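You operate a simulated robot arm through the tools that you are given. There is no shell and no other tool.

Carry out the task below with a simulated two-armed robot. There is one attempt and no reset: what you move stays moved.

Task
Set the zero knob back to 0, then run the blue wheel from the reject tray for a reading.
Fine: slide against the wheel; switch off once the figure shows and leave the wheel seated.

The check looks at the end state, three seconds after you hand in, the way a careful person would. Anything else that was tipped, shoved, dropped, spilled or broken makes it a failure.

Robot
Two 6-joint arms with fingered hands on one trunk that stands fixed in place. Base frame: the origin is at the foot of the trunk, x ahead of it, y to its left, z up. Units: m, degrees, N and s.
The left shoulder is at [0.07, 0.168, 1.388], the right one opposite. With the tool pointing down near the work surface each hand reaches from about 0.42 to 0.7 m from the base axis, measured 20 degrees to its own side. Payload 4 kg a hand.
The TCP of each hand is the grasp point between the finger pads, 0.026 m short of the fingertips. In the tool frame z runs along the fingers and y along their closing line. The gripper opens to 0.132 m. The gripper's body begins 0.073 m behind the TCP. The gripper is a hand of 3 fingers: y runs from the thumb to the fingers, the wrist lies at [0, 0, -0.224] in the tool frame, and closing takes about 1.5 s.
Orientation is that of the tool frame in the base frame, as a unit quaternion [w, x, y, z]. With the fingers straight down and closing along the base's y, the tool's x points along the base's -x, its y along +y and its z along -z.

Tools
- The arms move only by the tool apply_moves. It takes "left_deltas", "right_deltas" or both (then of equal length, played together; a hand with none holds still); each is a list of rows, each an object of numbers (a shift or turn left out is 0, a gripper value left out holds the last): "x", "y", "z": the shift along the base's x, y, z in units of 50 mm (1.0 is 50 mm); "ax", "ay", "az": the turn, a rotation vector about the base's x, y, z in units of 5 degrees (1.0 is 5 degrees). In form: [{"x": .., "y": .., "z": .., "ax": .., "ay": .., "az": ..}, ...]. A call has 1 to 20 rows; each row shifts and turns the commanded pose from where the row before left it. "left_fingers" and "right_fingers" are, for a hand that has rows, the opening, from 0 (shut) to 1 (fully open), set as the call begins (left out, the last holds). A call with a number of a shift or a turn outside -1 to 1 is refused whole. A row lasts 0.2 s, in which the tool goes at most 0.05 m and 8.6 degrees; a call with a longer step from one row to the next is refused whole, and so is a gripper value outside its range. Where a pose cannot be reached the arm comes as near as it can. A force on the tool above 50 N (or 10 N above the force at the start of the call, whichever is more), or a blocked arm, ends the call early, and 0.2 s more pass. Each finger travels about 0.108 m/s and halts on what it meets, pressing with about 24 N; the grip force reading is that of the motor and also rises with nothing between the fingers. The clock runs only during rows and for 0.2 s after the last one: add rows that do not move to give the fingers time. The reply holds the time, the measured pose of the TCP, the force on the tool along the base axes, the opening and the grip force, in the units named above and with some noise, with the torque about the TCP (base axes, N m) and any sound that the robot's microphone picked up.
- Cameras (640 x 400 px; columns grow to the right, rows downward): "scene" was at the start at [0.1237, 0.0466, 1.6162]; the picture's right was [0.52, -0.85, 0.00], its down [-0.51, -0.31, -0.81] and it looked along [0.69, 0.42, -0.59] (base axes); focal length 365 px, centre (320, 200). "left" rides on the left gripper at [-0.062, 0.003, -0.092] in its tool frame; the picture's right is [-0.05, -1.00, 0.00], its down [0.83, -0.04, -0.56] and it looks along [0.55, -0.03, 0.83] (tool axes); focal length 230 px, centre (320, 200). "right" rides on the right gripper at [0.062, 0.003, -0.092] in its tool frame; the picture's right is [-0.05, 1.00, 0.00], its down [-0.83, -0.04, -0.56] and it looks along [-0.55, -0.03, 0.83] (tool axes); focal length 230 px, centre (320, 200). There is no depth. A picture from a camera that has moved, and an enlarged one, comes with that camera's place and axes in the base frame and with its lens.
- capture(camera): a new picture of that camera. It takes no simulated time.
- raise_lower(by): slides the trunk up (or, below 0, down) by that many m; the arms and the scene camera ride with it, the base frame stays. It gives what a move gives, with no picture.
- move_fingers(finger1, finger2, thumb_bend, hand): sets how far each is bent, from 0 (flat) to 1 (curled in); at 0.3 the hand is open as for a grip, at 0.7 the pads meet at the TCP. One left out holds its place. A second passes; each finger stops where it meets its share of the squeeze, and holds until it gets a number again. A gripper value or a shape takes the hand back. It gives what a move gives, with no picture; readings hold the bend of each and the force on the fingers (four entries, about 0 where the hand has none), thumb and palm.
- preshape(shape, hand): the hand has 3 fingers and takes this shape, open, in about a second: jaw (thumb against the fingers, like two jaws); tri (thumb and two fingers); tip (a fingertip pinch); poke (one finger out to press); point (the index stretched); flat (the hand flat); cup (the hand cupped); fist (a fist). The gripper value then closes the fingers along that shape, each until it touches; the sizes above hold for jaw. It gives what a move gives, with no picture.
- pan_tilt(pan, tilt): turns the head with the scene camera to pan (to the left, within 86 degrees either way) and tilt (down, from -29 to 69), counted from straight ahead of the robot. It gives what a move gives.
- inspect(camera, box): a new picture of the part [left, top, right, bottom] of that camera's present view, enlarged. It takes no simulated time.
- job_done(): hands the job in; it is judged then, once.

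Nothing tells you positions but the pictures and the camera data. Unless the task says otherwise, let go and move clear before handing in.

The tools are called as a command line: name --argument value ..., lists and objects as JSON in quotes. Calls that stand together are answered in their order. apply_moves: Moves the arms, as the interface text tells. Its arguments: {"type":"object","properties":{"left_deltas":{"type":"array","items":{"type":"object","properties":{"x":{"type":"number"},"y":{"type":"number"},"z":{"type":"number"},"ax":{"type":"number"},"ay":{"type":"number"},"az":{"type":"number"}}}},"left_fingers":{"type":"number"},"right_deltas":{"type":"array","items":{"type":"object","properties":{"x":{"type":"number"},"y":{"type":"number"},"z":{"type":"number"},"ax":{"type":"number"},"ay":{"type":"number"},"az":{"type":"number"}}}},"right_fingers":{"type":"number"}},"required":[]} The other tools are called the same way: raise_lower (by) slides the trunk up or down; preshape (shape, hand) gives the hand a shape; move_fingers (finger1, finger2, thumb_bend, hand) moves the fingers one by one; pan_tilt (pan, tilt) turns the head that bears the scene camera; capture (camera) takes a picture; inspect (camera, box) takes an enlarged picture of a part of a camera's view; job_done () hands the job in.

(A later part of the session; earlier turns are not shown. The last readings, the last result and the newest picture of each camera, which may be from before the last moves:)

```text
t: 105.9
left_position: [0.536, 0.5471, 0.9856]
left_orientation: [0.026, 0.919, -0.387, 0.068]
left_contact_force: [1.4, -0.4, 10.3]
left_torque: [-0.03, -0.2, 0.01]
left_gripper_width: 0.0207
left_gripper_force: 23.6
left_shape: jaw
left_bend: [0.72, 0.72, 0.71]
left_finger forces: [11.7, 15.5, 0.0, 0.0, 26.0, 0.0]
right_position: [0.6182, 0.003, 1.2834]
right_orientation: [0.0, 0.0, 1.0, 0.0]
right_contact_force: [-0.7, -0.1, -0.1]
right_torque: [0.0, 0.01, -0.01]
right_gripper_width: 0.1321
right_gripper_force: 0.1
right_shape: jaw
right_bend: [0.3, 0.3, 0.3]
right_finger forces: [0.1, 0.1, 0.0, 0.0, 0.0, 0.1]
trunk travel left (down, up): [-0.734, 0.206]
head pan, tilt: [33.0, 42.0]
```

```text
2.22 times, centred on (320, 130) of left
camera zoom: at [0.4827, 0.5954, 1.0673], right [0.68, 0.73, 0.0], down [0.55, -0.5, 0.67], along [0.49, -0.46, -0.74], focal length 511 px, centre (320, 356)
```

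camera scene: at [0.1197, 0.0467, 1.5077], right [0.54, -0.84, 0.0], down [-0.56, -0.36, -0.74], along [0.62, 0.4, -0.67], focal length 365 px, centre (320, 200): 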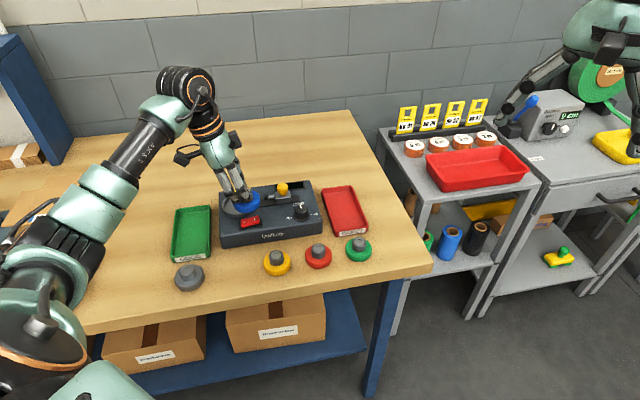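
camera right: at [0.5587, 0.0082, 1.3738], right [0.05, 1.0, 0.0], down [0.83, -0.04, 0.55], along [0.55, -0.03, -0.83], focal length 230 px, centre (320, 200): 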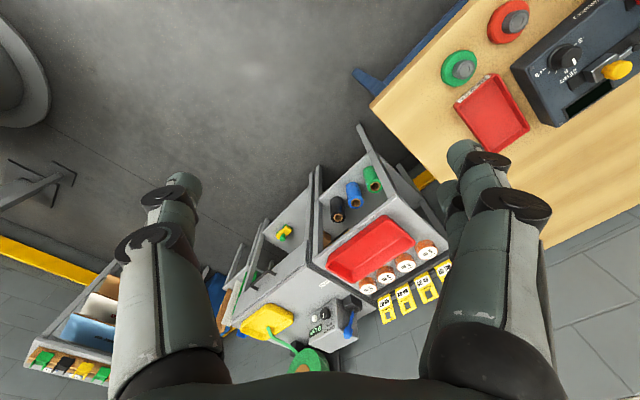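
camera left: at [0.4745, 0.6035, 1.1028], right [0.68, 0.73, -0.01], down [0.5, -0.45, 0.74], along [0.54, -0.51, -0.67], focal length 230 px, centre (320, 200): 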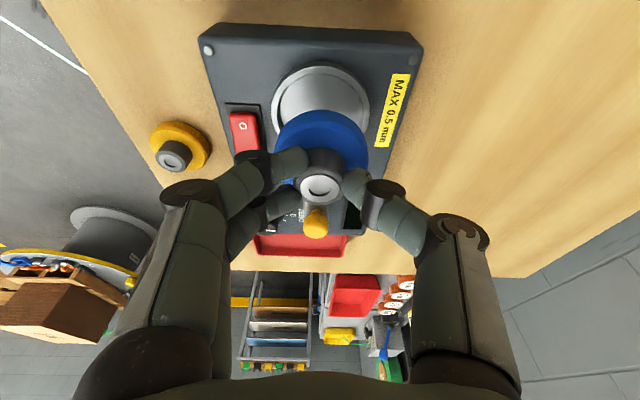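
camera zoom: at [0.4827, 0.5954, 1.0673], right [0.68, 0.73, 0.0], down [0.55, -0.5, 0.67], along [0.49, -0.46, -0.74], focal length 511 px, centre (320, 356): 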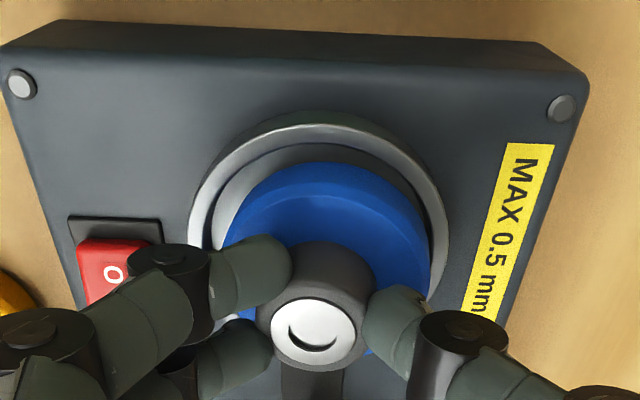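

The wheel is resting on the dish floor. I'll ease the pressure and open the fingers.

apply_moves --left_deltas '[{"z": 0.02}, {}]'

apply_moves --left_deltas '[{}, {}, {}, {}]' --left_fingers 0.4

inspect --camera "left" --box '[230, 40, 410, 220]'

inspect --camera "scene" --box '[200, 165, 300, 235]'

```text
t: 106.5
left_position: [0.5373, 0.5461, 0.9857]
left_orientation: [0.027, 0.919, -0.387, 0.066]
left_contact_force: [0.5, -0.6, 7.3]
left_torque: [-0.01, -0.16, -0.01]
left_gripper_width: 0.0206
left_gripper_force: 23.8
left_shape: jaw
left_bend: [0.72, 0.72, 0.71]
left_finger forces: [11.5, 15.3, 0.0, 0.0, 25.2, 0.0]
right_position: [0.6199, 0.0035, 1.2819]
right_orientation: [0.0, 0.0, 1.0, 0.0]
right_contact_force: [-0.5, 0.2, 0.5]
right_torque: [-0.03, -0.01, 0.0]
right_gripper_width: 0.1319
right_gripper_force: 0.1
right_shape: jaw
right_bend: [0.3, 0.3, 0.3]
right_finger forces: [0.0, 0.0, 0.0, 0.0, 0.0, 0.1]
trunk travel left (down, up): [-0.734, 0.206]
head pan, tilt: [33.0, 42.0]
```

```text
t: 107.5
left_position: [0.5371, 0.5486, 0.9828]
left_orientation: [0.03, 0.919, -0.387, 0.068]
left_contact_force: [-0.2, 0.7, 0.0]
left_torque: [-0.01, 0.01, -0.01]
left_gripper_width: 0.0522
left_gripper_force: 0.0
left_shape: jaw
left_bend: [0.73, 0.73, 0.7]
left_finger forces: [0.0, 0.1, 0.0, 0.0, 0.0, 0.0]
right_position: [0.6209, 0.0049, 1.281]
right_orientation: [0.0, 0.0, 1.0, 0.001]
right_contact_force: [0.1, -0.1, 1.2]
right_torque: [0.0, 0.01, -0.01]
right_gripper_width: 0.1319
right_gripper_force: 0.0
right_shape: jaw
right_bend: [0.3, 0.3, 0.3]
right_finger forces: [0.0, 0.0, 0.1, 0.0, 0.1, 0.0]
trunk travel left (down, up): [-0.734, 0.206]
head pan, tilt: [33.0, 42.0]
```

```text
2.22 times, centred on (320, 130) of left
camera zoom: at [0.4835, 0.5969, 1.0664], right [0.68, 0.74, -0.01], down [0.55, -0.5, 0.67], along [0.49, -0.46, -0.74], focal length 511 px, centre (320, 356)
```

zoom: 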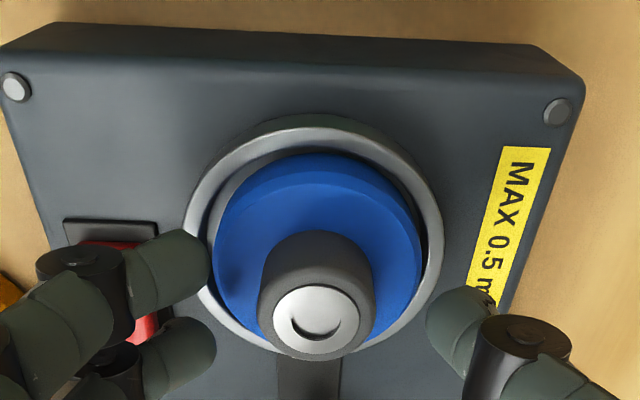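

```text
5.71 times, centred on (250, 200) of scene
camera zoom: at [0.1194, 0.0472, 1.5077], right [0.54, -0.84, 0.0], down [-0.56, -0.36, -0.74], along [0.62, 0.4, -0.67], focal length 2083 px, centre (720, 200)
```

zoom: 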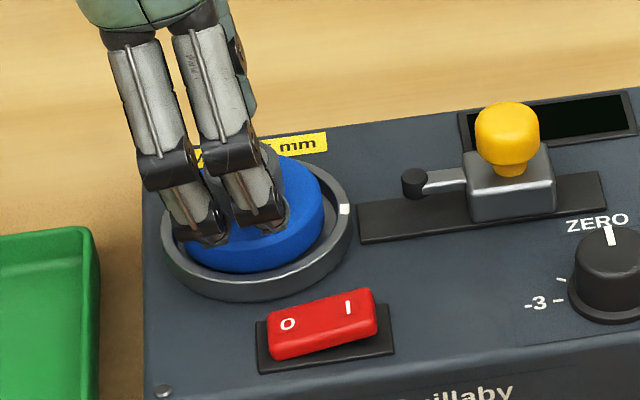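

The wheel dropped flat into the dish. I'll lift the hand clear and inspect the seating.

apply_moves --left_deltas '[{"z": 0.2}, {"z": 0.3}, {"z": 0.4}, {"z": 0.3, "x": -0.3, "y": 0.3}, {"x": -0.3, "y": 0.3}, {}]'

capture --camera "left"

inspect --camera "scene" --box '[200, 165, 330, 245]'

```text
t: 108.9
left_position: [0.5083, 0.5765, 1.0451]
left_orientation: [0.027, 0.919, -0.387, 0.067]
left_contact_force: [0.0, -1.0, 0.4]
left_torque: [-0.05, 0.01, 0.0]
left_gripper_width: 0.0523
left_gripper_force: 0.0
left_shape: jaw
left_bend: [0.73, 0.73, 0.7]
left_finger forces: [0.1, 0.1, 0.1, 0.0, 0.0, 0.0]
right_position: [0.6203, 0.0032, 1.2813]
right_orientation: [-0.001, 0.0, 1.0, 0.0]
right_contact_force: [-0.3, 0.2, -0.9]
right_torque: [0.01, 0.03, 0.01]
right_gripper_width: 0.1319
right_gripper_force: 0.1
right_shape: jaw
right_bend: [0.3, 0.3, 0.3]
right_finger forces: [0.1, 0.0, 0.0, 0.0, 0.1, 0.0]
trunk travel left (down, up): [-0.734, 0.206]
head pan, tilt: [33.0, 42.0]
```

```text
taken
camera left: at [0.4541, 0.6262, 1.1273], right [0.68, 0.73, -0.01], down [0.55, -0.5, 0.67], along [0.49, -0.46, -0.74], focal length 230 px, centre (320, 200)
```

left: 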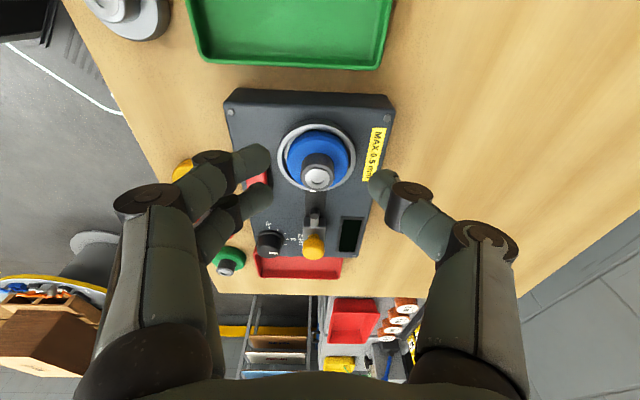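

```text
4.92 times, centred on (265, 205) of scene
camera zoom: at [0.12, 0.0461, 1.5077], right [0.54, -0.84, 0.0], down [-0.56, -0.36, -0.74], along [0.62, 0.4, -0.67], focal length 1795 px, centre (591, 175)
```

zoom: 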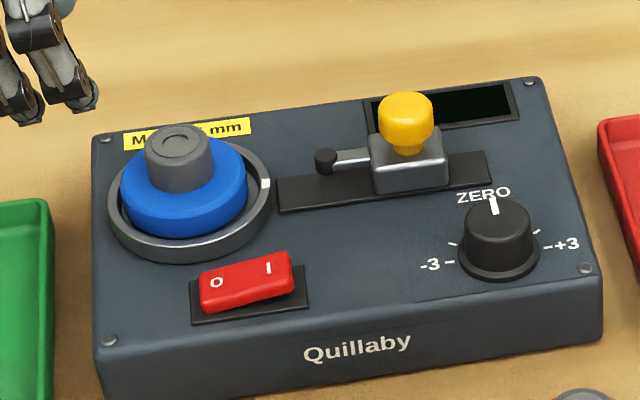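

inspect --camera "left" --box '[260, 110, 370, 200]'

inspect --camera "left" --box '[230, 180, 390, 290]'

```text
4.44 times, centred on (315, 155) of left
camera zoom: at [0.4541, 0.6262, 1.1273], right [0.68, 0.73, -0.01], down [0.55, -0.5, 0.67], along [0.49, -0.46, -0.74], focal length 1022 px, centre (342, 400)
```

zoom: 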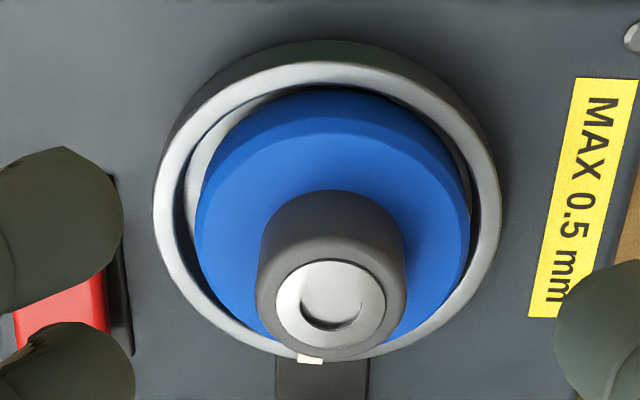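

```text
3.64 times, centred on (310, 235) of left
camera zoom: at [0.4541, 0.6262, 1.1273], right [0.68, 0.73, -0.01], down [0.55, -0.5, 0.67], along [0.49, -0.46, -0.74], focal length 837 px, centre (356, 73)
```

zoom: 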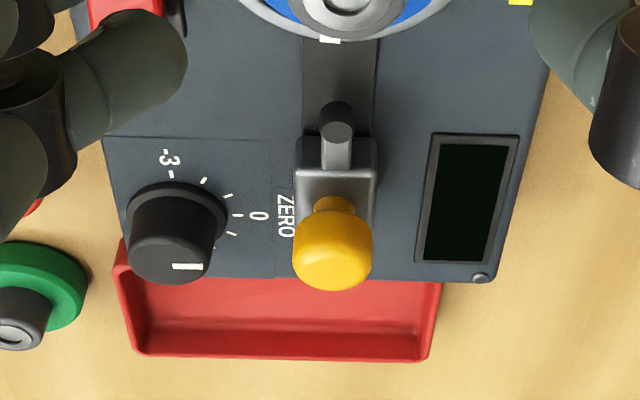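

The wheel is centred in the dish to about 1 mm, with its hub at (0.539, 0.543), z≈0.967. Next I'll take the yellow slide handle at about (0.613, 0.468) with the fingers and draw the probe to the wheel. First I'll move above it.

apply_moves --left_deltas '[{"x": 0.3, "y": -0.3}, {"x": 0.4, "y": -0.4}, {"x": 0.4, "y": -0.42}, {"x": 0.4, "y": -0.42}, {"x": 0.4, "y": -0.42}, {"x": 0.16, "y": -0.18}, {}, {}]'

capture --camera "left"

inspect --camera "left" --box '[230, 0, 410, 180]'

inspect --camera "scene" --box '[200, 145, 340, 245]'

```text
t: 110.7
left_position: [0.6116, 0.47, 1.0442]
left_orientation: [0.027, 0.919, -0.386, 0.067]
left_contact_force: [0.6, -0.9, -0.5]
left_torque: [-0.03, -0.01, 0.01]
left_gripper_width: 0.0523
left_gripper_force: 0.0
left_shape: jaw
left_bend: [0.73, 0.73, 0.7]
left_finger forces: [0.0, 0.0, 0.0, 0.0, 0.0, 0.1]
right_position: [0.6206, 0.0034, 1.2816]
right_orientation: [0.0, 0.0, 1.0, 0.0]
right_contact_force: [0.2, 0.0, -0.3]
right_torque: [0.0, 0.07, 0.03]
right_gripper_width: 0.1319
right_gripper_force: 0.1
right_shape: jaw
right_bend: [0.3, 0.3, 0.3]
right_finger forces: [0.0, 0.0, 0.1, 0.0, 0.0, 0.0]
trunk travel left (down, up): [-0.734, 0.206]
head pan, tilt: [33.0, 42.0]
```

```text
taken
camera left: at [0.5568, 0.5193, 1.1269], right [0.68, 0.73, -0.01], down [0.55, -0.5, 0.67], along [0.49, -0.46, -0.74], focal length 230 px, centre (320, 200)
```

left: 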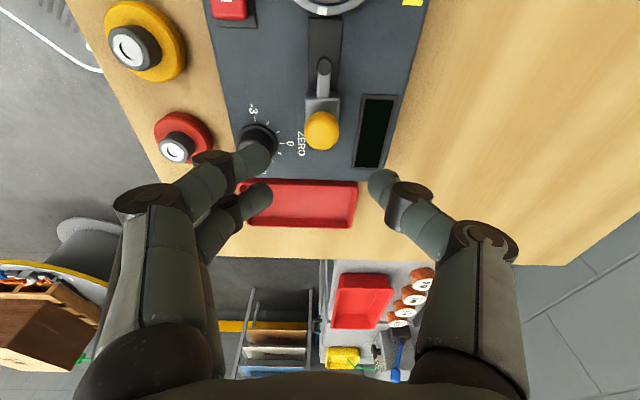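

```text
2.22 times, centred on (320, 90) of left
camera zoom: at [0.5568, 0.5193, 1.1269], right [0.68, 0.73, -0.01], down [0.55, -0.5, 0.67], along [0.49, -0.46, -0.74], focal length 511 px, centre (320, 444)
```

zoom: 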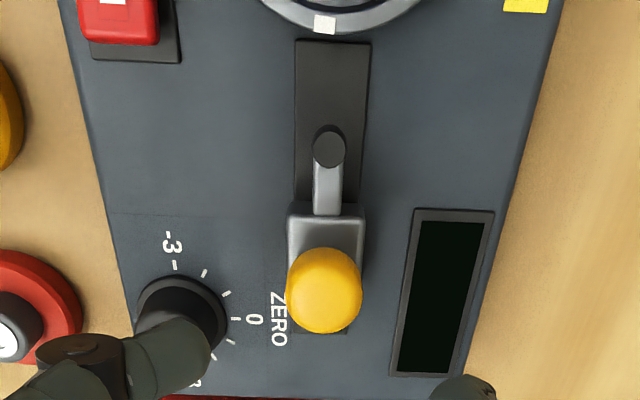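

```text
4.00 times, centred on (270, 195) of scene
camera zoom: at [0.1195, 0.0465, 1.5077], right [0.54, -0.84, 0.0], down [-0.56, -0.36, -0.74], along [0.62, 0.4, -0.67], focal length 1458 px, centre (520, 220)
```

zoom: 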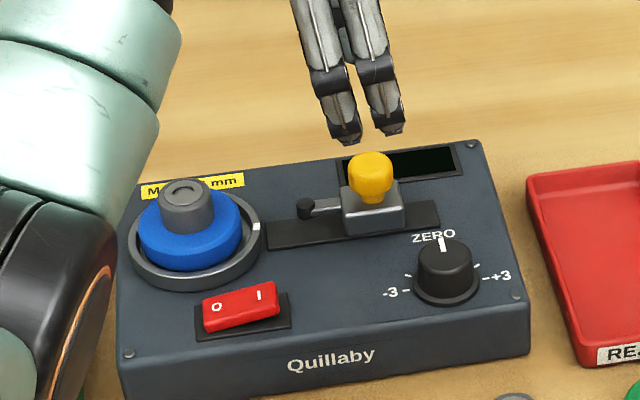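

Aligned over the handle. I'll descend so the fingertips flank the yellow handle and close on it.

apply_moves --left_deltas '[{"z": -0.3}, {"z": -0.3}, {"z": -0.3}, {"z": -0.2}, {}]'

capture --camera "left"

inspect --camera "scene" --box '[200, 145, 340, 245]'

```text
t: 111.9
left_position: [0.6099, 0.4715, 0.9901]
left_orientation: [0.027, 0.92, -0.385, 0.068]
left_contact_force: [0.4, 0.6, 0.3]
left_torque: [0.0, 0.01, 0.03]
left_gripper_width: 0.0521
left_gripper_force: 0.2
left_shape: jaw
left_bend: [0.73, 0.73, 0.7]
left_finger forces: [0.0, 0.1, 0.1, 0.1, 0.0, 0.0]
right_position: [0.6203, 0.0033, 1.2818]
right_orientation: [0.001, 0.0, 1.0, 0.0]
right_contact_force: [0.3, -0.6, 0.0]
right_torque: [0.01, 0.03, 0.0]
right_gripper_width: 0.132
right_gripper_force: 0.1
right_shape: jaw
right_bend: [0.3, 0.3, 0.3]
right_finger forces: [0.0, 0.0, 0.0, 0.0, 0.0, 0.0]
trunk travel left (down, up): [-0.734, 0.206]
head pan, tilt: [33.0, 42.0]
```

```text
taken
camera left: at [0.5562, 0.5197, 1.0714], right [0.68, 0.74, -0.01], down [0.55, -0.5, 0.67], along [0.49, -0.46, -0.74], focal length 230 px, centre (320, 200)
```

left: 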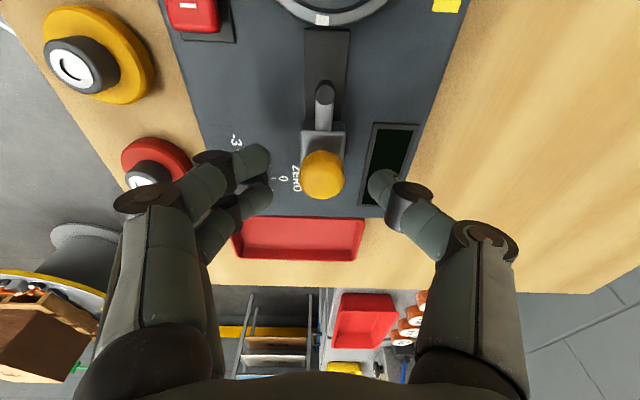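

```text
4.00 times, centred on (270, 195) of scene
camera zoom: at [0.1192, 0.0467, 1.5077], right [0.54, -0.84, 0.0], down [-0.56, -0.36, -0.74], along [0.62, 0.4, -0.67], focal length 1458 px, centre (520, 220)
```

zoom: 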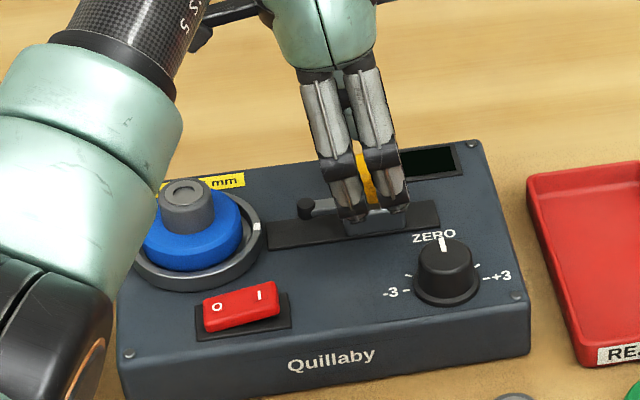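

apply_moves --left_deltas '[{}, {}, {}, {}, {}]' --left_fingers 0.12

capture --camera "left"

inspect --camera "scene" --box '[200, 145, 340, 245]'

```text
t: 113.1
left_position: [0.611, 0.4718, 0.989]
left_orientation: [0.027, 0.919, -0.387, 0.067]
left_contact_force: [1.9, 2.6, -1.1]
left_torque: [0.03, 0.0, -0.01]
left_gripper_width: 0.0158
left_gripper_force: 23.7
left_shape: jaw
left_bend: [0.72, 0.72, 0.7]
left_finger forces: [9.1, 10.9, 0.1, 0.0, 22.4, 0.0]
right_position: [0.6207, 0.0062, 1.2805]
right_orientation: [0.0, 0.0, 1.0, 0.001]
right_contact_force: [0.6, -0.3, 0.4]
right_torque: [-0.02, 0.01, 0.05]
right_gripper_width: 0.1319
right_gripper_force: 0.1
right_shape: jaw
right_bend: [0.3, 0.3, 0.3]
right_finger forces: [0.0, 0.0, 0.1, 0.0, 0.0, 0.0]
trunk travel left (down, up): [-0.734, 0.206]
head pan, tilt: [33.0, 42.0]
```

```text
taken
camera left: at [0.5565, 0.5204, 1.0713], right [0.68, 0.74, -0.01], down [0.55, -0.5, 0.67], along [0.49, -0.46, -0.74], focal length 230 px, centre (320, 200)
```

left: 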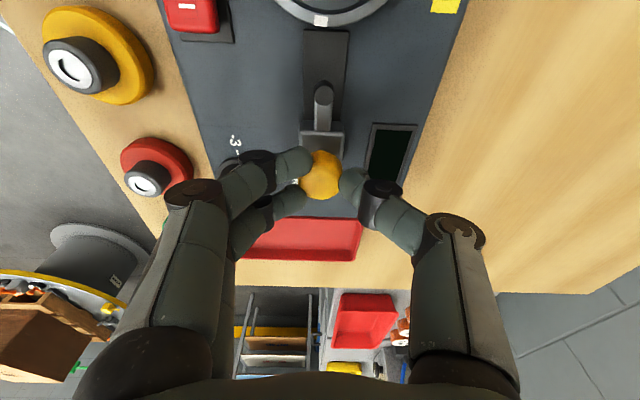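

```text
4.00 times, centred on (270, 195) of scene
camera zoom: at [0.1197, 0.0474, 1.5076], right [0.54, -0.84, 0.0], down [-0.56, -0.36, -0.74], along [0.62, 0.4, -0.67], focal length 1458 px, centre (520, 220)
```

zoom: 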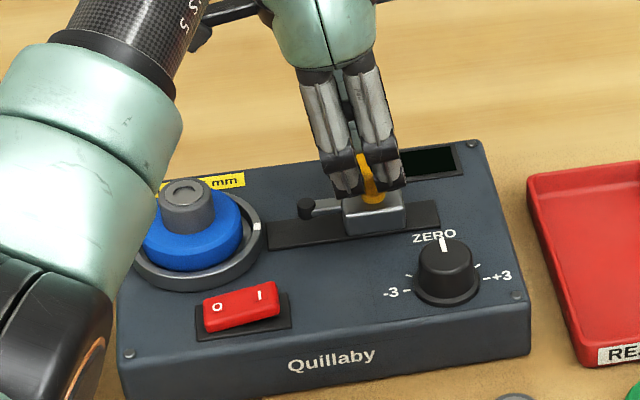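

Handle gripped. I'll draw it 20 mm toward the dish, then check the gap.

apply_moves --left_deltas '[{"x": -0.0707, "y": 0.0707}, {"x": -0.0707, "y": 0.0707}, {"x": -0.0707, "y": 0.0707}, {"x": -0.0707, "y": 0.0707}, {}]'

inspect --camera "left" --box '[230, 0, 410, 180]'

inspect --camera "scene" --box '[220, 165, 310, 225]'

```text
t: 114.3
left_position: [0.5965, 0.4853, 0.9892]
left_orientation: [0.028, 0.92, -0.386, 0.066]
left_contact_force: [0.4, 1.1, 0.2]
left_torque: [0.0, -0.02, 0.05]
left_gripper_width: 0.016
left_gripper_force: 23.6
left_shape: jaw
left_bend: [0.72, 0.72, 0.7]
left_finger forces: [9.5, 11.5, 0.0, 0.0, 22.3, 0.0]
right_position: [0.6193, 0.0045, 1.2814]
right_orientation: [0.0, 0.0, 1.0, -0.001]
right_contact_force: [-0.8, 1.3, 0.5]
right_torque: [0.01, -0.03, 0.0]
right_gripper_width: 0.1321
right_gripper_force: 0.1
right_shape: jaw
right_bend: [0.3, 0.3, 0.3]
right_finger forces: [0.1, 0.1, 0.0, 0.0, 0.0, 0.0]
trunk travel left (down, up): [-0.734, 0.206]
head pan, tilt: [33.0, 42.0]
```

```text
2.22 times, centred on (320, 90) of left
camera zoom: at [0.5428, 0.5342, 1.0713], right [0.68, 0.74, -0.01], down [0.55, -0.5, 0.67], along [0.49, -0.46, -0.74], focal length 511 px, centre (320, 444)
```

zoom: 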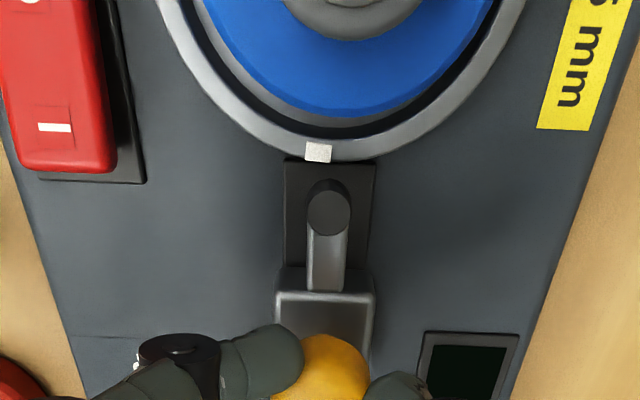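

```text
6.67 times, centred on (265, 195) of scene
camera zoom: at [0.1197, 0.0471, 1.5077], right [0.54, -0.84, 0.0], down [-0.56, -0.36, -0.74], along [0.62, 0.4, -0.67], focal length 2430 px, centre (687, 233)
```

zoom: 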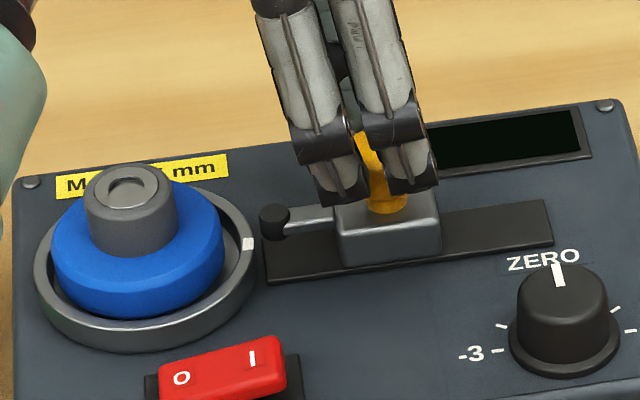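

The slide moves freely. The remaining gap is about 11–13 mm, so I'll go 8 mm more and then in fine steps.

apply_moves --left_deltas '[{"x": -0.0566, "y": 0.0566}, {"x": -0.0566, "y": 0.0566}, {}]'

inspect --camera "left" --box '[260, 0, 380, 120]'

inspect --camera "scene" --box '[220, 175, 280, 215]'

```text
t: 115.1
left_position: [0.5891, 0.4923, 0.9898]
left_orientation: [0.028, 0.919, -0.387, 0.066]
left_contact_force: [-0.7, 4.0, -1.2]
left_torque: [0.06, 0.05, 0.02]
left_gripper_width: 0.0159
left_gripper_force: 24.2
left_shape: jaw
left_bend: [0.72, 0.72, 0.7]
left_finger forces: [10.5, 11.1, 0.0, 0.1, 22.4, 0.1]
right_position: [0.6204, 0.0062, 1.281]
right_orientation: [0.001, -0.001, 1.0, -0.001]
right_contact_force: [-0.2, -0.6, -0.1]
right_torque: [0.0, 0.02, 0.03]
right_gripper_width: 0.132
right_gripper_force: 0.1
right_shape: jaw
right_bend: [0.3, 0.3, 0.3]
right_finger forces: [0.0, 0.0, 0.0, 0.1, 0.0, 0.1]
trunk travel left (down, up): [-0.734, 0.206]
head pan, tilt: [33.0, 42.0]
```

```text
3.33 times, centred on (320, 60) of left
camera zoom: at [0.5362, 0.5406, 1.0714], right [0.68, 0.74, -0.01], down [0.55, -0.5, 0.67], along [0.49, -0.46, -0.74], focal length 767 px, centre (320, 667)
```

zoom: 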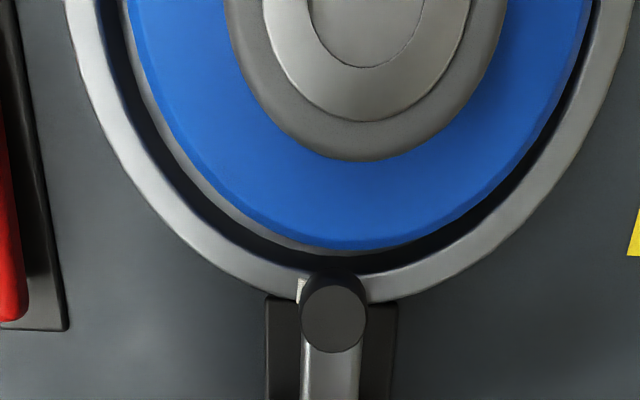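

```text
10.00 times, centred on (250, 195) of scene
camera zoom: at [0.1192, 0.0476, 1.5077], right [0.54, -0.84, 0.0], down [-0.56, -0.36, -0.74], along [0.62, 0.4, -0.67], focal length 3646 px, centre (1020, 250)
```

zoom: 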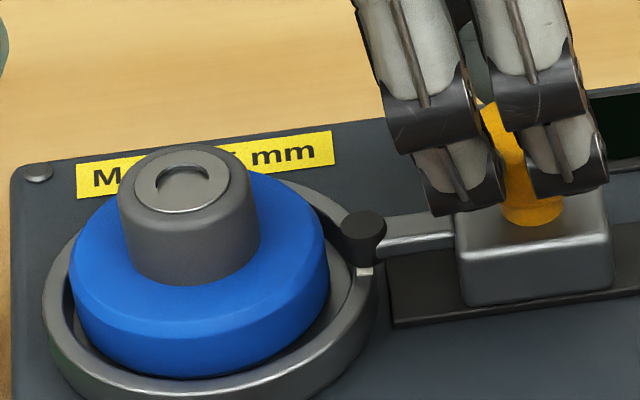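

apply_moves --left_deltas '[{"x": -0.0283, "y": 0.0283}, {}]'

inspect --camera "left" --box '[260, 0, 380, 120]'

inspect --camera "scene" --box '[220, 175, 280, 215]'

```text
t: 115.7
left_position: [0.5895, 0.492, 0.9896]
left_orientation: [0.029, 0.92, -0.386, 0.068]
left_contact_force: [0.7, 1.3, 0.0]
left_torque: [0.04, 0.03, 0.04]
left_gripper_width: 0.0158
left_gripper_force: 23.8
left_shape: jaw
left_bend: [0.72, 0.72, 0.7]
left_finger forces: [10.0, 11.2, 0.0, 0.1, 22.4, 0.0]
right_position: [0.62, 0.0048, 1.2807]
right_orientation: [0.001, 0.001, 1.0, 0.0]
right_contact_force: [0.7, 0.8, -0.4]
right_torque: [0.01, 0.03, 0.03]
right_gripper_width: 0.1317
right_gripper_force: 0.0
right_shape: jaw
right_bend: [0.3, 0.3, 0.3]
right_finger forces: [0.0, 0.1, 0.0, 0.1, 0.0, 0.0]
trunk travel left (down, up): [-0.734, 0.206]
head pan, tilt: [33.0, 42.0]
```

```text
3.33 times, centred on (320, 60) of left
camera zoom: at [0.5356, 0.5414, 1.0713], right [0.68, 0.73, -0.01], down [0.55, -0.5, 0.67], along [0.49, -0.46, -0.74], focal length 767 px, centre (320, 667)
```

zoom: 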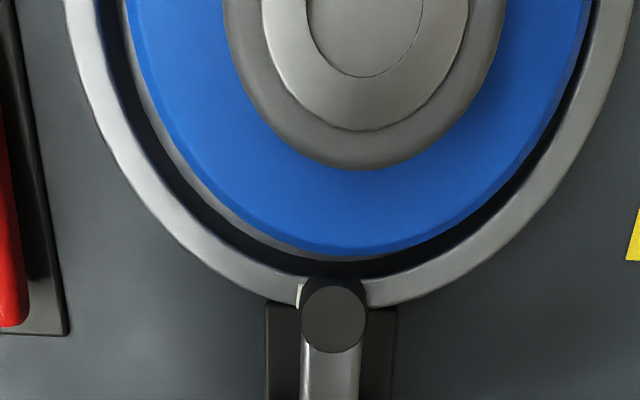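

```text
10.00 times, centred on (250, 195) of scene
camera zoom: at [0.1195, 0.0474, 1.5077], right [0.54, -0.84, 0.0], down [-0.56, -0.36, -0.74], along [0.62, 0.4, -0.67], focal length 3646 px, centre (1020, 250)
```

zoom: 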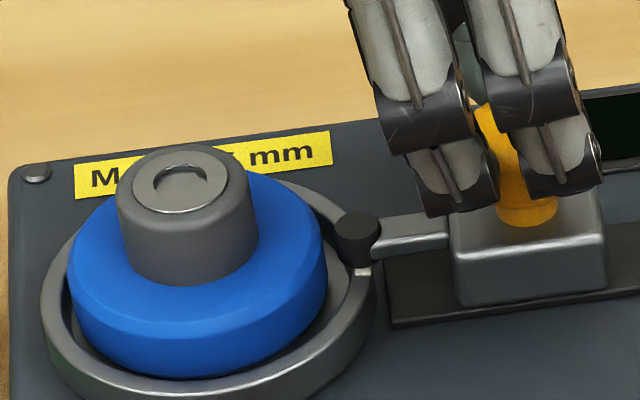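

apply_moves --left_deltas '[{"x": -0.021, "y": 0.021}, {}]'

inspect --camera "left" --box '[260, 0, 380, 120]'

inspect --camera "scene" --box '[220, 175, 280, 215]'

```text
t: 116.3
left_position: [0.5899, 0.4926, 0.9889]
left_orientation: [0.028, 0.919, -0.387, 0.068]
left_contact_force: [2.7, 1.0, 0.3]
left_torque: [0.0, -0.04, 0.09]
left_gripper_width: 0.0157
left_gripper_force: 24.5
left_shape: jaw
left_bend: [0.72, 0.72, 0.7]
left_finger forces: [9.0, 11.4, 0.0, 0.0, 22.7, 0.1]
right_position: [0.6208, 0.0048, 1.2815]
right_orientation: [0.0, 0.0, 1.0, 0.0]
right_contact_force: [-0.3, 0.9, 0.1]
right_torque: [-0.01, 0.03, 0.01]
right_gripper_width: 0.1322
right_gripper_force: 0.1
right_shape: jaw
right_bend: [0.3, 0.3, 0.3]
right_finger forces: [0.1, 0.1, 0.0, 0.0, 0.0, 0.0]
trunk travel left (down, up): [-0.734, 0.206]
head pan, tilt: [33.0, 42.0]
```

```text
3.33 times, centred on (320, 60) of left
camera zoom: at [0.5351, 0.5418, 1.0712], right [0.68, 0.73, -0.01], down [0.55, -0.5, 0.67], along [0.49, -0.46, -0.74], focal length 767 px, centre (320, 667)
```

zoom: 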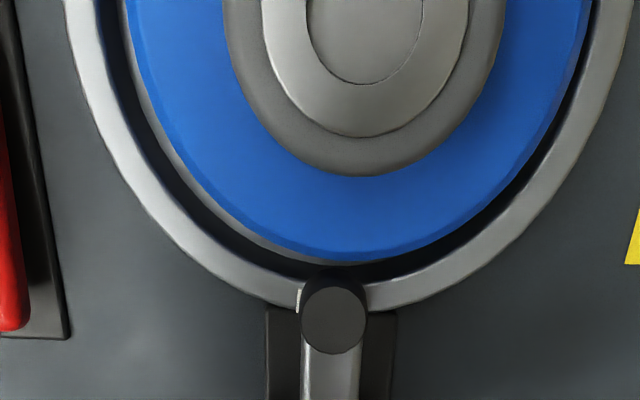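

```text
10.00 times, centred on (250, 195) of scene
camera zoom: at [0.12, 0.047, 1.5076], right [0.54, -0.84, 0.0], down [-0.56, -0.36, -0.74], along [0.62, 0.4, -0.67], focal length 3646 px, centre (1020, 250)
```

zoom: 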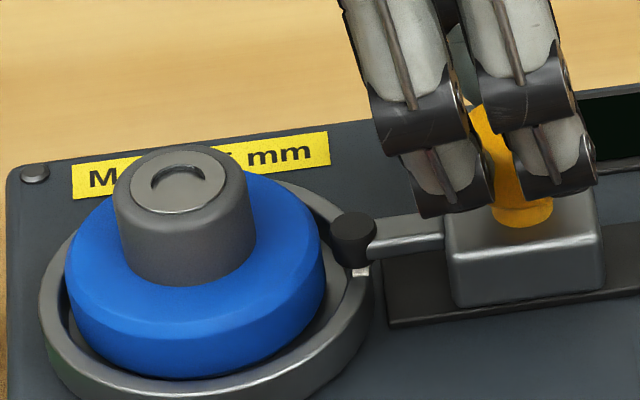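

apply_moves --left_deltas '[{"x": -0.021, "y": 0.021}, {}]'

inspect --camera "left" --box '[260, 0, 380, 120]'

inspect --camera "scene" --box '[220, 175, 280, 215]'

```text
t: 116.9
left_position: [0.5882, 0.4931, 0.9898]
left_orientation: [0.027, 0.919, -0.387, 0.068]
left_contact_force: [6.4, -0.9, -0.3]
left_torque: [-0.06, -0.12, 0.04]
left_gripper_width: 0.0158
left_gripper_force: 23.6
left_shape: jaw
left_bend: [0.72, 0.72, 0.7]
left_finger forces: [8.2, 12.0, 0.1, 0.0, 22.9, 0.1]
right_position: [0.6206, 0.005, 1.281]
right_orientation: [-0.001, 0.0, 1.0, -0.001]
right_contact_force: [0.6, 0.3, -0.8]
right_torque: [0.01, 0.01, 0.03]
right_gripper_width: 0.1319
right_gripper_force: 0.1
right_shape: jaw
right_bend: [0.3, 0.3, 0.3]
right_finger forces: [0.1, 0.0, 0.0, 0.0, 0.0, 0.0]
trunk travel left (down, up): [-0.734, 0.206]
head pan, tilt: [33.0, 42.0]
```

```text
3.33 times, centred on (320, 60) of left
camera zoom: at [0.5348, 0.542, 1.0712], right [0.68, 0.73, -0.01], down [0.55, -0.5, 0.67], along [0.49, -0.46, -0.74], focal length 767 px, centre (320, 667)
```

zoom: 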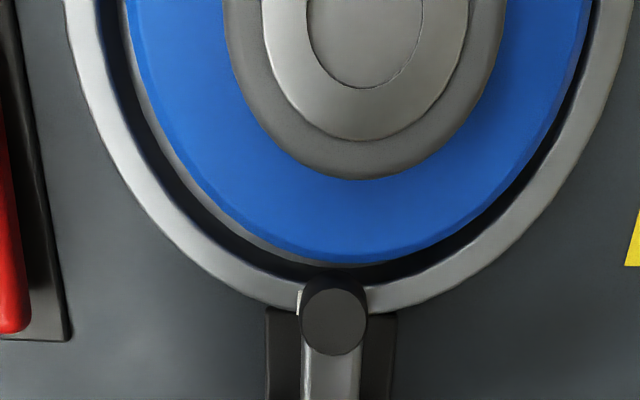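

```text
10.00 times, centred on (250, 195) of scene
camera zoom: at [0.1208, 0.0463, 1.5076], right [0.54, -0.84, 0.0], down [-0.56, -0.36, -0.74], along [0.62, 0.4, -0.67], focal length 3646 px, centre (1020, 250)
```

zoom: 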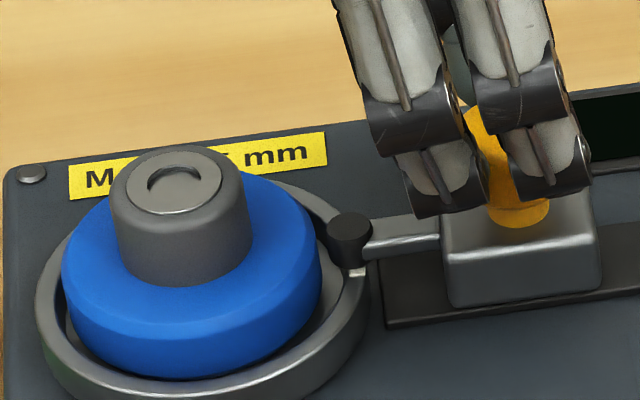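

apply_moves --left_deltas '[{"x": -0.021, "y": 0.021}, {}, {}]'

inspect --camera "left" --box '[260, 0, 380, 120]'

inspect --camera "scene" --box '[220, 175, 280, 215]'

```text
t: 117.7
left_position: [0.5882, 0.4933, 0.989]
left_orientation: [0.028, 0.919, -0.387, 0.067]
left_contact_force: [10.2, -7.3, 0.2]
left_torque: [-0.13, -0.18, 0.03]
left_gripper_width: 0.0158
left_gripper_force: 24.0
left_shape: jaw
left_bend: [0.72, 0.72, 0.7]
left_finger forces: [7.6, 13.3, 0.1, 0.0, 22.1, 0.0]
right_position: [0.6241, 0.0025, 1.2804]
right_orientation: [-0.001, 0.001, 1.0, 0.001]
right_contact_force: [-0.1, 0.0, 0.3]
right_torque: [-0.02, -0.01, -0.04]
right_gripper_width: 0.1318
right_gripper_force: 0.0
right_shape: jaw
right_bend: [0.3, 0.3, 0.3]
right_finger forces: [0.0, 0.0, 0.0, 0.0, 0.1, 0.0]
trunk travel left (down, up): [-0.734, 0.206]
head pan, tilt: [33.0, 42.0]
```

```text
3.33 times, centred on (320, 60) of left
camera zoom: at [0.5345, 0.5422, 1.0713], right [0.68, 0.73, -0.01], down [0.55, -0.5, 0.67], along [0.49, -0.46, -0.74], focal length 767 px, centre (320, 667)
```

zoom: 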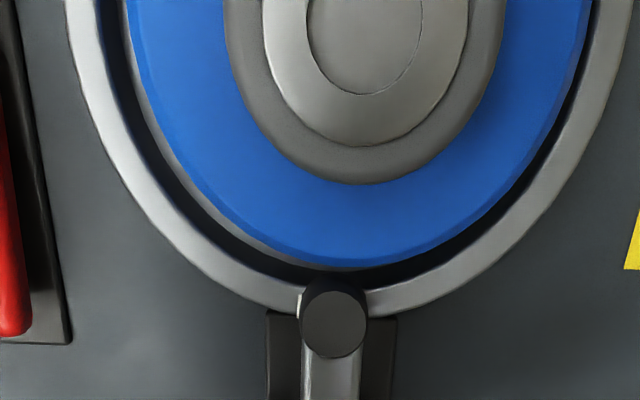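

```text
10.00 times, centred on (250, 195) of scene
camera zoom: at [0.1221, 0.045, 1.5075], right [0.54, -0.84, 0.0], down [-0.56, -0.36, -0.74], along [0.62, 0.41, -0.67], focal length 3646 px, centre (1020, 250)
```

zoom: 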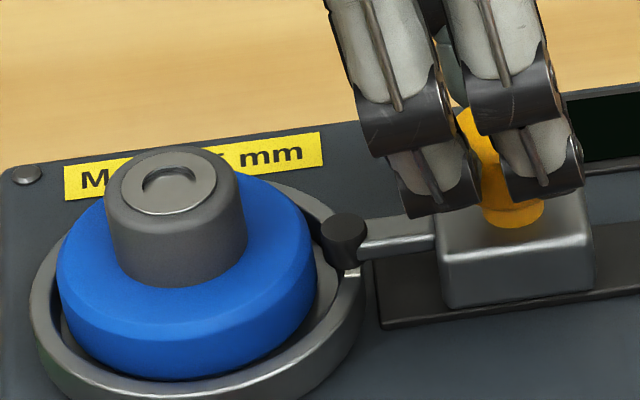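

The slide is firmly stopped (about 12 N along its axis) with the probe at the wheel's rim. I'll unload most of that force and release the handle without dragging it back.

apply_moves --left_deltas '[{"x": 0.042, "y": -0.042}, {}]'

apply_moves --left_deltas '[{}, {}, {}, {}]' --left_fingers 0.42

inspect --camera "left" --box '[260, 0, 380, 120]'

inspect --camera "scene" --box '[220, 175, 280, 215]'

```text
t: 118.3
left_position: [0.5886, 0.4926, 0.9893]
left_orientation: [0.027, 0.92, -0.387, 0.066]
left_contact_force: [6.4, -3.1, 0.5]
left_torque: [-0.03, -0.11, -0.03]
left_gripper_width: 0.0158
left_gripper_force: 23.7
left_shape: jaw
left_bend: [0.72, 0.72, 0.7]
left_finger forces: [9.5, 12.7, 0.0, 0.1, 22.6, 0.0]
right_position: [0.6219, 0.0033, 1.2807]
right_orientation: [-0.001, 0.0, 1.0, 0.0]
right_contact_force: [0.6, -0.6, 0.1]
right_torque: [0.0, 0.04, 0.01]
right_gripper_width: 0.132
right_gripper_force: 0.0
right_shape: jaw
right_bend: [0.3, 0.3, 0.3]
right_finger forces: [0.1, 0.0, 0.0, 0.0, 0.0, 0.1]
trunk travel left (down, up): [-0.734, 0.206]
head pan, tilt: [33.0, 42.0]
```

```text
t: 119.3
left_position: [0.5876, 0.4939, 0.989]
left_orientation: [0.028, 0.919, -0.387, 0.066]
left_contact_force: [0.9, 0.6, 0.2]
left_torque: [0.04, -0.01, 0.02]
left_gripper_width: 0.0548
left_gripper_force: 0.1
left_shape: jaw
left_bend: [0.73, 0.73, 0.7]
left_finger forces: [0.1, 0.1, 0.0, 0.0, 0.1, 0.0]
right_position: [0.6205, 0.0049, 1.2816]
right_orientation: [0.001, 0.001, 1.0, 0.0]
right_contact_force: [-0.1, 0.4, 0.7]
right_torque: [0.01, 0.04, 0.03]
right_gripper_width: 0.1318
right_gripper_force: 0.1
right_shape: jaw
right_bend: [0.3, 0.3, 0.3]
right_finger forces: [0.0, 0.0, 0.1, 0.0, 0.0, 0.0]
trunk travel left (down, up): [-0.734, 0.206]
head pan, tilt: [33.0, 42.0]
```

```text
3.33 times, centred on (320, 60) of left
camera zoom: at [0.5337, 0.5422, 1.0716], right [0.68, 0.74, -0.01], down [0.55, -0.5, 0.67], along [0.49, -0.46, -0.74], focal length 767 px, centre (320, 667)
```

zoom: 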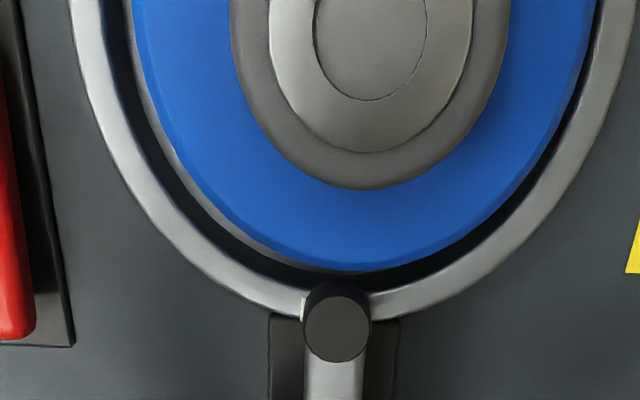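

```text
10.00 times, centred on (250, 195) of scene
camera zoom: at [0.1191, 0.047, 1.5077], right [0.54, -0.84, 0.0], down [-0.56, -0.36, -0.74], along [0.62, 0.4, -0.67], focal length 3646 px, centre (1020, 250)
```

zoom: 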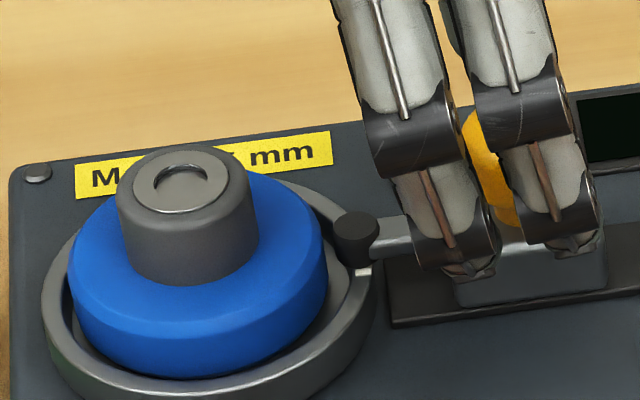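

The slide stays put at the wheel. I'll lift, move toward the rocker switch and form a one-finger poke shape to press it precisely.

apply_moves --left_deltas '[{"z": 0.3}, {"z": 0.35}, {"z": 0.25}, {"x": -0.3, "y": -0.08}, {"x": -0.4, "y": -0.1}, {"x": -0.4, "y": -0.1}, {"x": -0.28, "y": -0.08}, {}]'

preshape --hand "left" --shape "poke"

capture --camera "left"

capture --camera "scene"

```text
t: 121.1
left_position: [0.5197, 0.4743, 1.0345]
left_orientation: [0.027, 0.919, -0.387, 0.067]
left_contact_force: [0.5, 0.4, -0.4]
left_torque: [0.01, -0.01, 0.02]
left_gripper_width: 0.0549
left_gripper_force: 0.1
left_shape: jaw
left_bend: [0.73, 0.73, 0.7]
left_finger forces: [0.0, 0.0, 0.0, 0.1, 0.0, 0.0]
right_position: [0.6209, 0.0038, 1.2813]
right_orientation: [0.0, 0.0, 1.0, 0.0]
right_contact_force: [0.1, 0.0, -0.6]
right_torque: [0.02, 0.03, -0.01]
right_gripper_width: 0.1319
right_gripper_force: 0.1
right_shape: jaw
right_bend: [0.3, 0.3, 0.3]
right_finger forces: [0.0, 0.1, 0.1, 0.0, 0.0, 0.0]
trunk travel left (down, up): [-0.734, 0.206]
head pan, tilt: [33.0, 42.0]
```

```text
t: 122.0
left_position: [0.5185, 0.4755, 1.0344]
left_orientation: [0.027, 0.919, -0.387, 0.068]
left_contact_force: [0.4, 0.7, 1.0]
left_torque: [0.0, 0.0, -0.01]
left_gripper_width: 0.0002
left_gripper_force: 0.0
left_shape: poke
left_bend: [1.0, 1.0, 0.45]
left_finger forces: [0.0, 0.0, 0.0, 0.1, 0.0, 0.0]
right_position: [0.6194, 0.0048, 1.2819]
right_orientation: [0.0, 0.0, 1.0, 0.0]
right_contact_force: [-0.2, 0.2, -0.2]
right_torque: [-0.02, 0.03, 0.0]
right_gripper_width: 0.1321
right_gripper_force: 0.1
right_shape: jaw
right_bend: [0.3, 0.3, 0.3]
right_finger forces: [0.1, 0.0, 0.1, 0.0, 0.0, 0.1]
trunk travel left (down, up): [-0.734, 0.206]
head pan, tilt: [33.0, 42.0]
```

```text
taken
camera left: at [0.4654, 0.5248, 1.1163], right [0.68, 0.74, -0.01], down [0.55, -0.5, 0.67], along [0.49, -0.46, -0.74], focal length 230 px, centre (320, 200)
```

left: 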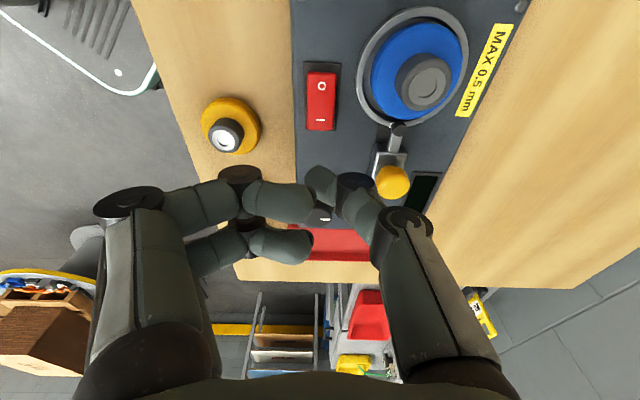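

```text
taken
camera scene: at [0.1191, 0.0468, 1.5077], right [0.54, -0.84, 0.0], down [-0.56, -0.36, -0.74], along [0.62, 0.4, -0.67], focal length 365 px, centre (320, 200)
```

scene: 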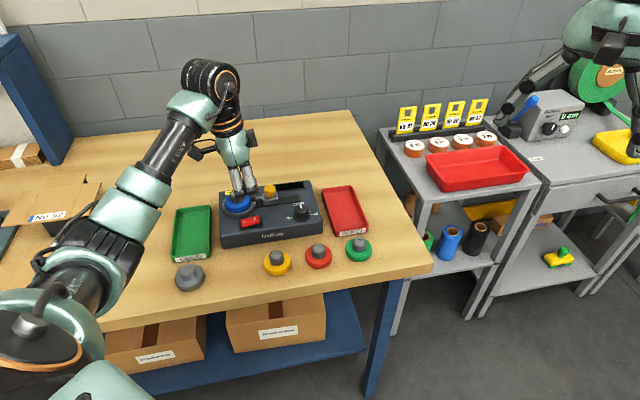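

inspect --camera "scene" --box '[190, 120, 310, 240]'

inspect --camera "left" --box '[220, 40, 420, 260]'

```text
3.33 times, centred on (250, 180) of scene
camera zoom: at [0.1191, 0.0468, 1.5077], right [0.54, -0.84, 0.0], down [-0.56, -0.36, -0.74], along [0.62, 0.4, -0.67], focal length 1215 px, centre (553, 267)
```

zoom: 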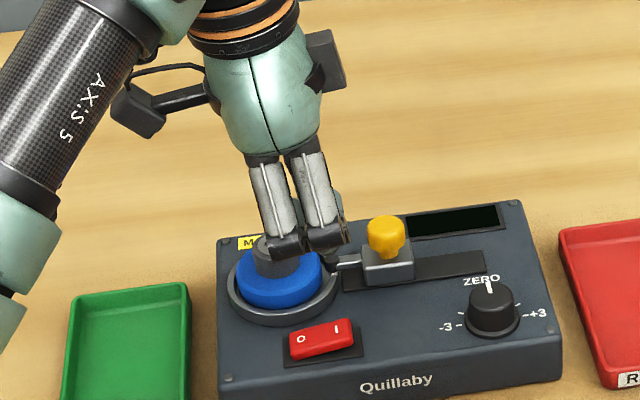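

```text
1.82 times, centred on (320, 150) of left
camera zoom: at [0.4654, 0.5248, 1.1163], right [0.68, 0.74, -0.01], down [0.55, -0.5, 0.67], along [0.49, -0.46, -0.74], focal length 418 px, centre (320, 291)
```

zoom: 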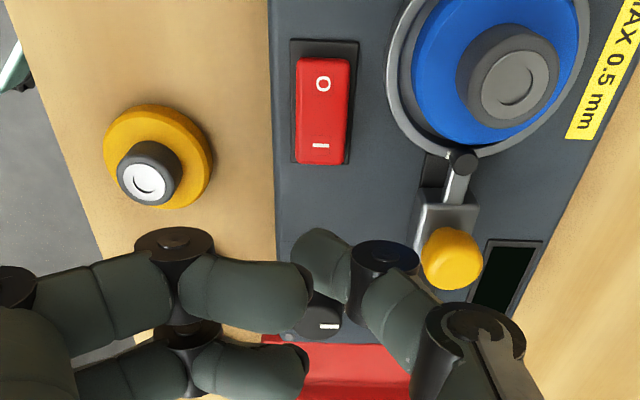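

In poke shape the thumb is the pressing digit, its tip on the tool axis about 28 mm below the TCP. The rocker's "I" end is at about (0.519, 0.475). I'll descend toward it.

apply_moves --left_deltas '[{"x": -0.02, "y": 0.03, "z": -0.3}, {"z": -0.3}, {"z": -0.25}, {"z": -0.15}, {}]'

inspect --camera "scene" --box '[200, 140, 310, 240]'

capture --camera "left"

```text
t: 123.2
left_position: [0.5175, 0.4764, 0.9843]
left_orientation: [0.027, 0.92, -0.386, 0.068]
left_contact_force: [0.2, -0.4, 0.5]
left_torque: [-0.02, -0.04, 0.03]
left_gripper_width: 0.0
left_gripper_force: 0.0
left_shape: poke
left_bend: [1.0, 1.0, 0.45]
left_finger forces: [0.1, 0.1, 0.0, 0.1, 0.0, 0.1]
right_position: [0.6208, 0.005, 1.2825]
right_orientation: [0.0, 0.0, 1.0, -0.001]
right_contact_force: [0.0, -0.6, -0.2]
right_torque: [-0.04, 0.0, 0.01]
right_gripper_width: 0.1319
right_gripper_force: 0.0
right_shape: jaw
right_bend: [0.3, 0.3, 0.3]
right_finger forces: [0.0, 0.1, 0.0, 0.0, 0.1, 0.0]
trunk travel left (down, up): [-0.734, 0.206]
head pan, tilt: [33.0, 42.0]
```

```text
4.00 times, centred on (255, 190) of scene
camera zoom: at [0.1192, 0.0468, 1.5077], right [0.54, -0.84, 0.0], down [-0.56, -0.36, -0.74], along [0.62, 0.4, -0.67], focal length 1458 px, centre (580, 240)
```

zoom: 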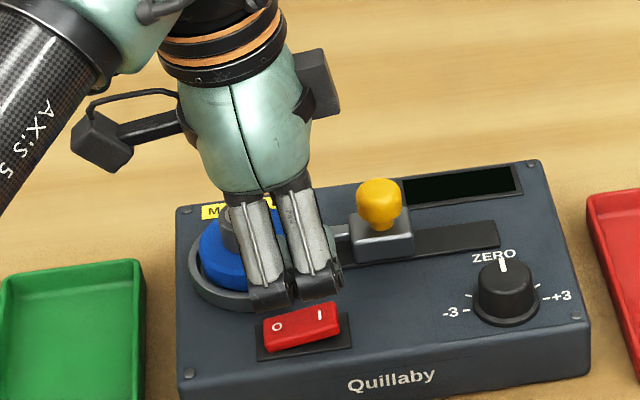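

```text
taken
camera left: at [0.4637, 0.5254, 1.0661], right [0.68, 0.74, -0.01], down [0.55, -0.5, 0.67], along [0.49, -0.46, -0.74], focal length 230 px, centre (320, 200)
```

left: 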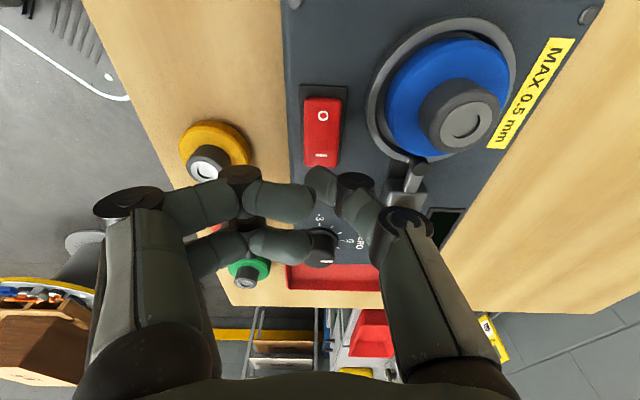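

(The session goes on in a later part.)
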